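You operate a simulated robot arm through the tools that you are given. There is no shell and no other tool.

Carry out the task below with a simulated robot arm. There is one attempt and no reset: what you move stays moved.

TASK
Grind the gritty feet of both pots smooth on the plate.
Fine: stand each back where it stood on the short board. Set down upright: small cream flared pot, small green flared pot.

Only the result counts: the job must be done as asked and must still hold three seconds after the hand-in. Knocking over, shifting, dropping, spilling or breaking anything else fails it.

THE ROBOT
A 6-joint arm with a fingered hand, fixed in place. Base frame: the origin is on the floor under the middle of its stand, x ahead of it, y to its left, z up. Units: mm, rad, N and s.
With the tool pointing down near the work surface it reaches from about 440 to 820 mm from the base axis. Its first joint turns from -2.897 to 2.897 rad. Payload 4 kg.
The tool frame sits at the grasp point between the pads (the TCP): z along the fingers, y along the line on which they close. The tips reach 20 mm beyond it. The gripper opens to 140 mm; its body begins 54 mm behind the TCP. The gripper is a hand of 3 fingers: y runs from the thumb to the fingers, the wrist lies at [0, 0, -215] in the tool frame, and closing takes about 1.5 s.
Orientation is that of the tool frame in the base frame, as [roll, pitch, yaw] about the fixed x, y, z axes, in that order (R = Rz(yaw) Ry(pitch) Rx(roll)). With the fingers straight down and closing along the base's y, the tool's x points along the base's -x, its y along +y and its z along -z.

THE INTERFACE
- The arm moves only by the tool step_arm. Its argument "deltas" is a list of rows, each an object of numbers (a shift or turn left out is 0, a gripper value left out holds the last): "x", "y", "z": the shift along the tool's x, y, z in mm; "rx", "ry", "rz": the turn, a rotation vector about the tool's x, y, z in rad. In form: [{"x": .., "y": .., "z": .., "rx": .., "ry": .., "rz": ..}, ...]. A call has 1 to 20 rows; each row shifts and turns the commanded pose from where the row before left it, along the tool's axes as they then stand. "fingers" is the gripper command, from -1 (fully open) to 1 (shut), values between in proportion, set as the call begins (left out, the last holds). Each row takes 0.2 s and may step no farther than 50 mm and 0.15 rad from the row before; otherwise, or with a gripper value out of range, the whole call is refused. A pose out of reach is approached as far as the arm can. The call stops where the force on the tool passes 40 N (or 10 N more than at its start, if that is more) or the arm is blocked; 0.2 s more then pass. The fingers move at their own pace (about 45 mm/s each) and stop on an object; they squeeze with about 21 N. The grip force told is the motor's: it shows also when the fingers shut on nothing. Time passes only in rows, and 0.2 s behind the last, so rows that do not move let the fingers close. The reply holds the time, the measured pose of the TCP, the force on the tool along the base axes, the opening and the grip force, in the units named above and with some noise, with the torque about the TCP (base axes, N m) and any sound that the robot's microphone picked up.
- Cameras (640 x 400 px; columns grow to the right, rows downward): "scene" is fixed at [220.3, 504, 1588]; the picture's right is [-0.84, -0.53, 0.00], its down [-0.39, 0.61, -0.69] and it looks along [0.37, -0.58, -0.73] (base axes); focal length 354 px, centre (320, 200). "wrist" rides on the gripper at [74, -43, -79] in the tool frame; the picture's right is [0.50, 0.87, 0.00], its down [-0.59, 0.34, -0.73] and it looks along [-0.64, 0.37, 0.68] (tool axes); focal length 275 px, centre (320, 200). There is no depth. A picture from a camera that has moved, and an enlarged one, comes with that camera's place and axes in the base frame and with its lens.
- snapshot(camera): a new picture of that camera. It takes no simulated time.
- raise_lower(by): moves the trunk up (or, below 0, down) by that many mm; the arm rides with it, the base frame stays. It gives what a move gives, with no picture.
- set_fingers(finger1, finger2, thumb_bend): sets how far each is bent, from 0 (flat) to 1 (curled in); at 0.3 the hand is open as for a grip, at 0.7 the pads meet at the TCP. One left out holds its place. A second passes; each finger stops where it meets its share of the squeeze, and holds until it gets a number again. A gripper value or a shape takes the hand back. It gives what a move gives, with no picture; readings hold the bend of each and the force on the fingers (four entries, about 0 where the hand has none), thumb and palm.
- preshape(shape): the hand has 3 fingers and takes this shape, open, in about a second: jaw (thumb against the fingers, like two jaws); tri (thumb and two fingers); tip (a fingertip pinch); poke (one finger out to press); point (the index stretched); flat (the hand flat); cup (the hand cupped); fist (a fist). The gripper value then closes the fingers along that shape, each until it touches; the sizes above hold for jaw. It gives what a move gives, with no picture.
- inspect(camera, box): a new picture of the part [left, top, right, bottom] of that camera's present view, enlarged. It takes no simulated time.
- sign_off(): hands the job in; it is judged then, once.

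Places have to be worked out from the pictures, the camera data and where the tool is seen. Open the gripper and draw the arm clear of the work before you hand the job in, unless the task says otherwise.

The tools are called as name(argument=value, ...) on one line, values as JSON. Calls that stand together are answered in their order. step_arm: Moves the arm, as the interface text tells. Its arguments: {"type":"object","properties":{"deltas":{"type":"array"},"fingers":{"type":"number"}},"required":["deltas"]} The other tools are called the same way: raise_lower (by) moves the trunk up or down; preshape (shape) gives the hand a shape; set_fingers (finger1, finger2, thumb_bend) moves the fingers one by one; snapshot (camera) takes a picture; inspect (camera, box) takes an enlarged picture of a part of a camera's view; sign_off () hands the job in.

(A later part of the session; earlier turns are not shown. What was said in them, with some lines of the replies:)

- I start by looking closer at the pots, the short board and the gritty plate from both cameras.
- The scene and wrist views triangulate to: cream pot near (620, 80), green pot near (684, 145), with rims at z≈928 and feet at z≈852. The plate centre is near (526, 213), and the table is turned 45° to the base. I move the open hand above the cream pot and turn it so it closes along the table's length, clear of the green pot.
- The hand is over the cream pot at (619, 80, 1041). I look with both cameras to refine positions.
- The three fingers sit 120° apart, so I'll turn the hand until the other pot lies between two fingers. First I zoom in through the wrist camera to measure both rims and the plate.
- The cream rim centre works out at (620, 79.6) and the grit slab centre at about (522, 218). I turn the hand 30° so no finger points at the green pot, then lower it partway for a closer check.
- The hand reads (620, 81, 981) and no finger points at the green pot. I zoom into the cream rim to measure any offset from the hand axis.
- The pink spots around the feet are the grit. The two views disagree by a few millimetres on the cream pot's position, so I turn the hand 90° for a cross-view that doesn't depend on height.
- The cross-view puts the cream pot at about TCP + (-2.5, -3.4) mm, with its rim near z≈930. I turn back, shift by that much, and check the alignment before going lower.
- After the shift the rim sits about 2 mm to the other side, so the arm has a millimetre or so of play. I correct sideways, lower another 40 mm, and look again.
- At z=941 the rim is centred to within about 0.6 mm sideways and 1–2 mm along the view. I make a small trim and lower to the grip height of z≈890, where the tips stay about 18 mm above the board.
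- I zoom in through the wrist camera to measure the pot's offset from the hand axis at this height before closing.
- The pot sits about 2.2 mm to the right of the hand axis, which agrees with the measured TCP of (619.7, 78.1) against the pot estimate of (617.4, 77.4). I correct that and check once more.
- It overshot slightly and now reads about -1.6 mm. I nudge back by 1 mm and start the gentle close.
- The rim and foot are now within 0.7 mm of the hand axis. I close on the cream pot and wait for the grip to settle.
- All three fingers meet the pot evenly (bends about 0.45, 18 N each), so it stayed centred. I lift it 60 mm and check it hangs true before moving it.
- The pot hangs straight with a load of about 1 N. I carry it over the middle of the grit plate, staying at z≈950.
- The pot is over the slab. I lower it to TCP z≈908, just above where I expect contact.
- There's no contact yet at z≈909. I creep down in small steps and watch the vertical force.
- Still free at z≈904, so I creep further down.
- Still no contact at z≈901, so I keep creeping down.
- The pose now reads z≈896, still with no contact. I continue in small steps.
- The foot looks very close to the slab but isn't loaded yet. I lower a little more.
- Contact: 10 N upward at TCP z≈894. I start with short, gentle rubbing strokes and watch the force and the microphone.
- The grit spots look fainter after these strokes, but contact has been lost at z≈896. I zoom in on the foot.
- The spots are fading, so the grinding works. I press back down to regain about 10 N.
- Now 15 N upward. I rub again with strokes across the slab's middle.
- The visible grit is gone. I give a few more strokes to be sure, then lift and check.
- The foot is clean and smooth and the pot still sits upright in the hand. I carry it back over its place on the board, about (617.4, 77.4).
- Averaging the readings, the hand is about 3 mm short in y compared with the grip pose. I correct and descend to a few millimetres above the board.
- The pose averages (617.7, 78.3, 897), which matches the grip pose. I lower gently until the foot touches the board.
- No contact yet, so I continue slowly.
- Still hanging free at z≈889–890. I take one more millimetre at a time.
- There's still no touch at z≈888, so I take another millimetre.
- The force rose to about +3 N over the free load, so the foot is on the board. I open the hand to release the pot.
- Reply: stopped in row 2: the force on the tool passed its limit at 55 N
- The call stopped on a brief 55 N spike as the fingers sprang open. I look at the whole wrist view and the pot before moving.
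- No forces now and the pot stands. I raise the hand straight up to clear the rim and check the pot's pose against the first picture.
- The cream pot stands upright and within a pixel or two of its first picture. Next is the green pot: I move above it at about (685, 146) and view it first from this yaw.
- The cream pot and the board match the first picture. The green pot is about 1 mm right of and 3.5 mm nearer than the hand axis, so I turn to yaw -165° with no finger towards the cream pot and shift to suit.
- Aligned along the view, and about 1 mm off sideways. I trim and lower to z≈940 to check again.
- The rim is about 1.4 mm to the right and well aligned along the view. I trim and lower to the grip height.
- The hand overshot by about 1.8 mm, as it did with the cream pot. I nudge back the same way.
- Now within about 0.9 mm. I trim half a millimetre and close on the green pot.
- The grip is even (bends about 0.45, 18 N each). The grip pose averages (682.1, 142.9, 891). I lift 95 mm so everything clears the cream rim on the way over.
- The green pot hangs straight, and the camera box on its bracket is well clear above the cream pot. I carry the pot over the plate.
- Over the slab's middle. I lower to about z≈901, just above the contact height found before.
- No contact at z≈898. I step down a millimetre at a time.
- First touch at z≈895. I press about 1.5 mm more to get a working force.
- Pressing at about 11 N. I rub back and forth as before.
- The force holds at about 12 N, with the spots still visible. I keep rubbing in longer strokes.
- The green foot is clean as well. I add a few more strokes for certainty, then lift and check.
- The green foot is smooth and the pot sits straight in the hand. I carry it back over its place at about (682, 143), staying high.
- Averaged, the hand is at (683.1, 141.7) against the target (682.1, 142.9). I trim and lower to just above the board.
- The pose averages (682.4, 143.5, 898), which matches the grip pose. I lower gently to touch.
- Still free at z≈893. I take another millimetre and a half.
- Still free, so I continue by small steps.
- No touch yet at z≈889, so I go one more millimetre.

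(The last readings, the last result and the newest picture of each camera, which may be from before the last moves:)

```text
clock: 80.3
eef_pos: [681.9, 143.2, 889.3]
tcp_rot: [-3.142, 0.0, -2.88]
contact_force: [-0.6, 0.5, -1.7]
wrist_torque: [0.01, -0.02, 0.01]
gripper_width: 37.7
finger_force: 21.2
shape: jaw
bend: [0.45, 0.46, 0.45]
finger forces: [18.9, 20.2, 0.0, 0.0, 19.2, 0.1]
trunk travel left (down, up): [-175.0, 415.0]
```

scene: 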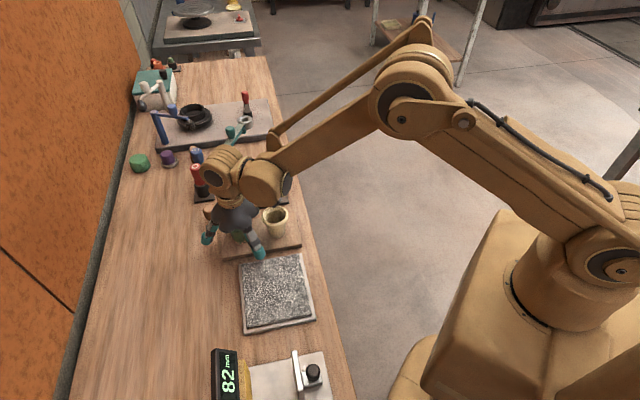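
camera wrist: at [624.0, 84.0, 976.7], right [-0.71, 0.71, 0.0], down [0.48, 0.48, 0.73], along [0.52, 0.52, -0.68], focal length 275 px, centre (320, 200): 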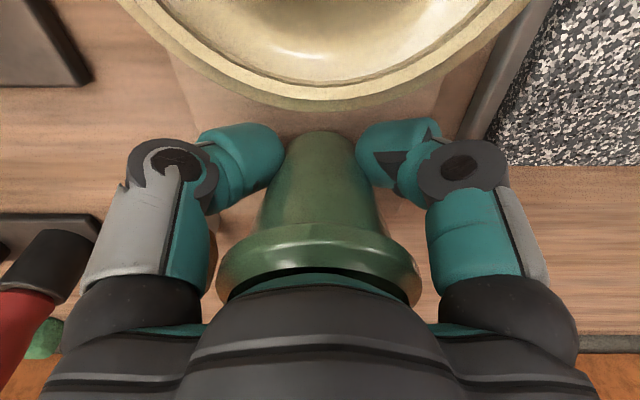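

The pot is still hanging, so I take another small step down.

step_arm(deltas=[{"z": 0.8}, {}], fingers=1)

```text
clock: 80.9
eef_pos: [682.0, 144.1, 888.2]
tcp_rot: [-3.141, -0.001, -2.879]
contact_force: [-0.1, -1.4, 1.0]
wrist_torque: [-0.09, -0.04, 0.0]
gripper_width: 37.5
finger_force: 20.7
shape: jaw
bend: [0.45, 0.46, 0.45]
finger forces: [18.9, 20.1, 0.1, 0.0, 19.6, 0.0]
trunk travel left (down, up): [-175.0, 415.0]
```

Light touch, about +2 N over the free load. This time I open in gentle stages so the fingers let go softly.

step_arm(deltas=[{}, {}, {}], fingers=0.4)

step_arm(deltas=[{}, {}, {}], fingers=0.2)

step_arm(deltas=[{}, {}, {}], fingers=-0.2)

```text
clock: 81.7
eef_pos: [683.5, 143.9, 889.8]
tcp_rot: [-3.141, 0.001, -2.878]
contact_force: [-0.5, -0.4, 0.4]
wrist_torque: [0.0, -0.04, -0.01]
gripper_width: 41.8
finger_force: 0.0
shape: jaw
bend: [0.43, 0.43, 0.43]
finger forces: [0.0, 0.0, 0.0, 0.0, 0.1, 0.0]
trunk travel left (down, up): [-175.0, 415.0]
```

```text
clock: 82.5
eef_pos: [681.8, 144.0, 888.6]
tcp_rot: [3.141, -0.002, -2.88]
contact_force: [0.1, -0.2, 0.1]
wrist_torque: [0.0, 0.01, 0.01]
gripper_width: 55.4
finger_force: 0.2
shape: jaw
bend: [0.38, 0.38, 0.37]
finger forces: [0.0, 0.0, 0.1, 0.0, 0.0, 0.0]
trunk travel left (down, up): [-175.0, 415.0]
```

```text
clock: 83.3
eef_pos: [683.4, 144.3, 888.5]
tcp_rot: [3.141, 0.002, -2.88]
contact_force: [-0.9, 0.0, -0.3]
wrist_torque: [-0.02, 0.0, -0.01]
gripper_width: 83.5
finger_force: 0.1
shape: jaw
bend: [0.3, 0.3, 0.29]
finger forces: [0.0, 0.0, 0.1, 0.1, 0.1, 0.1]
trunk travel left (down, up): [-175.0, 415.0]
```

The pot released cleanly with no spike. I open fully and look before lifting.

step_arm(deltas=[{}, {}, {}, {}, {}], fingers=-1)

inspect(camera="wrist", box=[200, 110, 450, 310])

inspect(camera="scene", box=[190, 140, 350, 260])

```text
clock: 84.5
eef_pos: [684.8, 143.1, 888.0]
tcp_rot: [3.141, 0.002, -2.879]
contact_force: [0.1, -0.6, -0.4]
wrist_torque: [0.03, 0.03, -0.01]
gripper_width: 140.0
finger_force: 0.0
shape: jaw
bend: [0.3, 0.3, 0.3]
finger forces: [0.1, 0.0, 0.0, 0.0, 0.0, 0.0]
trunk travel left (down, up): [-175.0, 415.0]
```

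```text
2.00 times, centred on (325, 210) of wrist
camera zoom: at [623.9, 84.5, 966.7], right [-0.71, 0.71, 0.0], down [0.48, 0.48, 0.73], along [0.52, 0.52, -0.68], focal length 551 px, centre (310, 180)
```

zoom: 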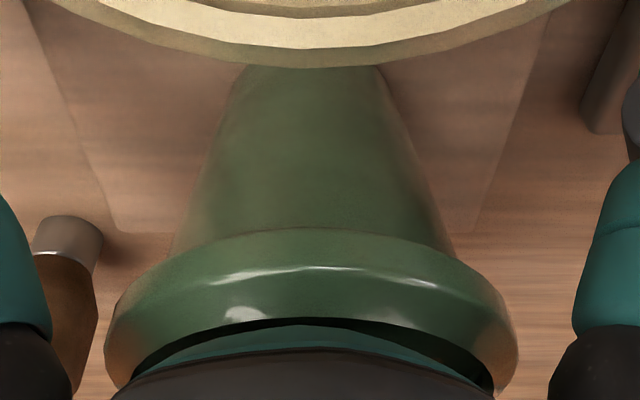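

```text
3.33 times, centred on (270, 200) of scene
camera zoom: at [220.3, 504.0, 1588.0], right [-0.84, -0.53, 0.0], down [-0.39, 0.61, -0.69], along [0.37, -0.58, -0.73], focal length 1180 px, centre (487, 200)
```

zoom: 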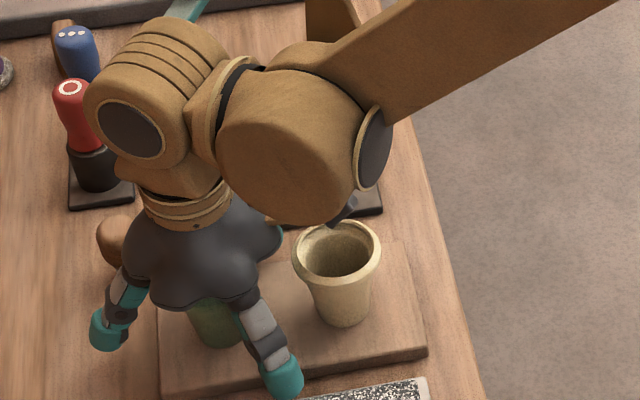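

The green pot stands free with all finger forces at zero. I raise the hand straight up, well clear of everything.

step_arm(deltas=[{"z": -5}, {"z": -12}, {"z": -20}, {"z": -25}, {"z": -30}, {"z": -35}, {"z": -35}, {"z": -30}, {}], fingers=-1)

snapshot(camera="wrist")

inspect(camera="scene", box=[190, 140, 350, 260])

```text
clock: 86.5
eef_pos: [680.9, 142.2, 1080.4]
tcp_rot: [3.141, 0.0, -2.88]
contact_force: [0.5, -0.5, 0.1]
wrist_torque: [0.04, 0.0, 0.03]
gripper_width: 139.8
finger_force: 0.1
shape: jaw
bend: [0.3, 0.3, 0.3]
finger forces: [0.0, 0.1, 0.1, 0.1, 0.0, 0.0]
trunk travel left (down, up): [-175.0, 415.0]
```

```text
taken
camera wrist: at [622.4, 83.0, 1157.6], right [-0.71, 0.71, 0.0], down [0.48, 0.48, 0.73], along [0.52, 0.52, -0.68], focal length 275 px, centre (320, 200)
```

wrist: 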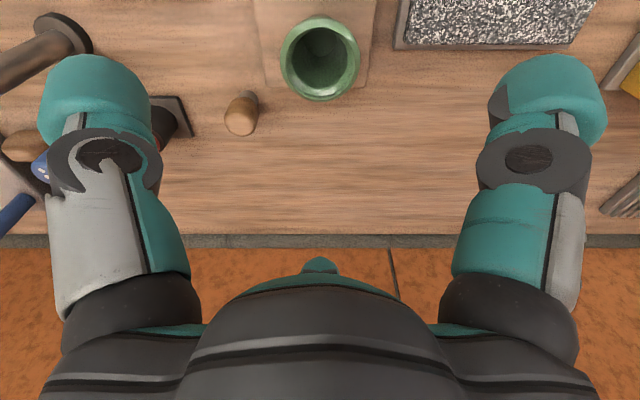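

```text
3.33 times, centred on (270, 200) of scene
camera zoom: at [220.3, 504.0, 1588.0], right [-0.84, -0.53, 0.0], down [-0.39, 0.61, -0.69], along [0.37, -0.58, -0.73], focal length 1180 px, centre (487, 200)
```

zoom: 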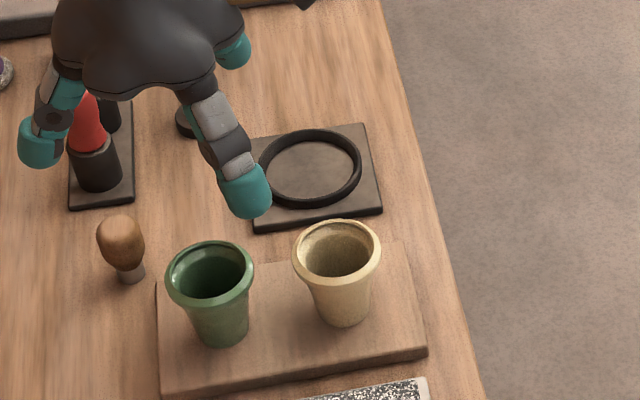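

Both pots stand upright on the board, each within a pixel or two of the first picture, with clean feet. I draw the arm back towards its starting place and check the whole scene.

step_arm(deltas=[{"x": 20, "y": -8}, {"x": 35, "y": -14}, {"x": 36, "y": -14}, {"x": 36, "y": -14}, {"x": 36, "y": -14}, {"x": 36, "y": -14}, {"x": 30, "y": -12}, {"x": 17, "y": -6}, {}, {}], fingers=-1)

snapshot(camera="scene")

inspect(camera="scene", box=[200, 160, 340, 340])

inspect(camera="scene", box=[215, 195, 315, 265])

inspect(camera="wrist", box=[160, 60, 520, 300])

```text
clock: 88.7
eef_pos: [468.9, -11.7, 1081.3]
tcp_rot: [3.141, -0.001, -2.88]
contact_force: [0.5, 0.3, 0.5]
wrist_torque: [-0.03, 0.0, -0.03]
gripper_width: 140.0
finger_force: 0.0
shape: jaw
bend: [0.3, 0.3, 0.3]
finger forces: [0.0, 0.0, 0.0, 0.0, 0.0, 0.0]
trunk travel left (down, up): [-175.0, 415.0]
```

```text
taken
```

scene: 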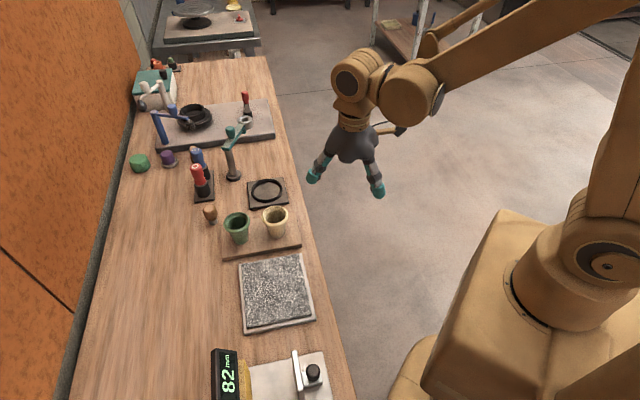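

```text
2.22 times, centred on (270, 250) of scene
camera zoom: at [220.3, 504.0, 1588.0], right [-0.84, -0.53, 0.0], down [-0.39, 0.61, -0.69], along [0.37, -0.58, -0.73], focal length 787 px, centre (431, 89)
```

zoom: 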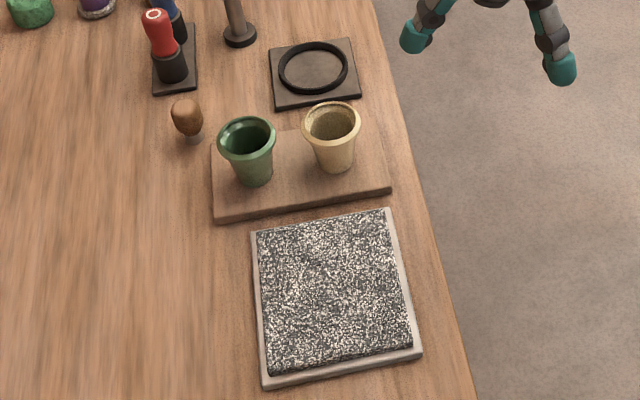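

```text
5.71 times, centred on (265, 230) of scene
camera zoom: at [220.3, 504.0, 1588.0], right [-0.84, -0.53, 0.0], down [-0.39, 0.61, -0.69], along [0.37, -0.58, -0.73], focal length 2023 px, centre (634, 29)
```

zoom: 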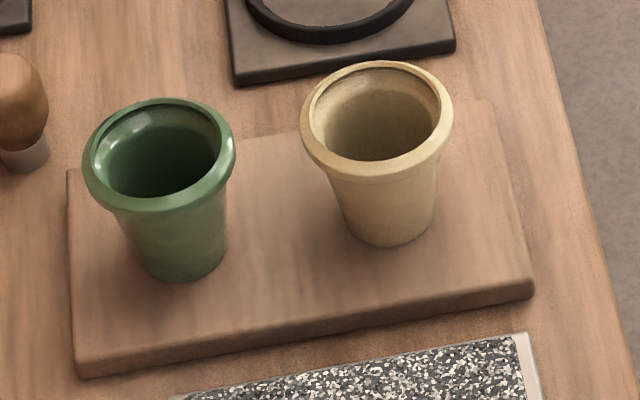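

```text
1.67 times, centred on (340, 180) of wrist
camera zoom: at [410.2, -72.1, 1159.0], right [-0.71, 0.71, 0.0], down [0.48, 0.48, 0.73], along [0.52, 0.52, -0.68], focal length 459 px, centre (287, 233)
```

zoom: 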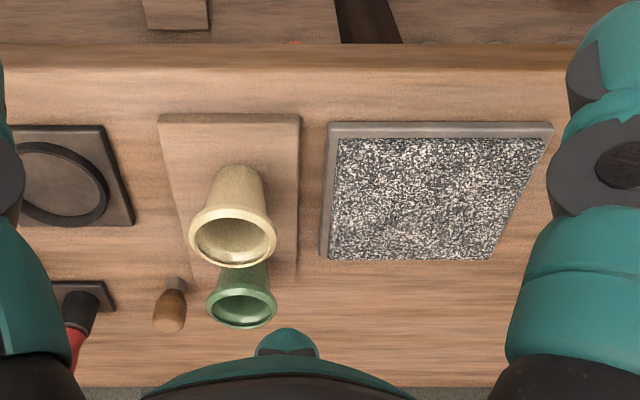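

Both pots are upright with clean feet, within 1–2 mm of where they stood. The board, plate and other tools are unmoved, and the arm is clear with the hand open. I hand the job in.

sign_off()

```text
The job is handed in.
```

I ground the feet of both pots smooth on the plate and set each one back upright on the short board. In the last pictures both stand within about 1–2 mm of where they started, and no grit shows on either foot from any view I checked.

- **Force spike:** when I released the cream pot, the fingers sprang open and the tool briefly read 55 N. The pot stayed upright and in place. I released the green pot in stages, with no spike.
- **Surroundings:** the board, plate and nearby tools look unmoved in the pictures. The hand is open and the arm is clear of the work.
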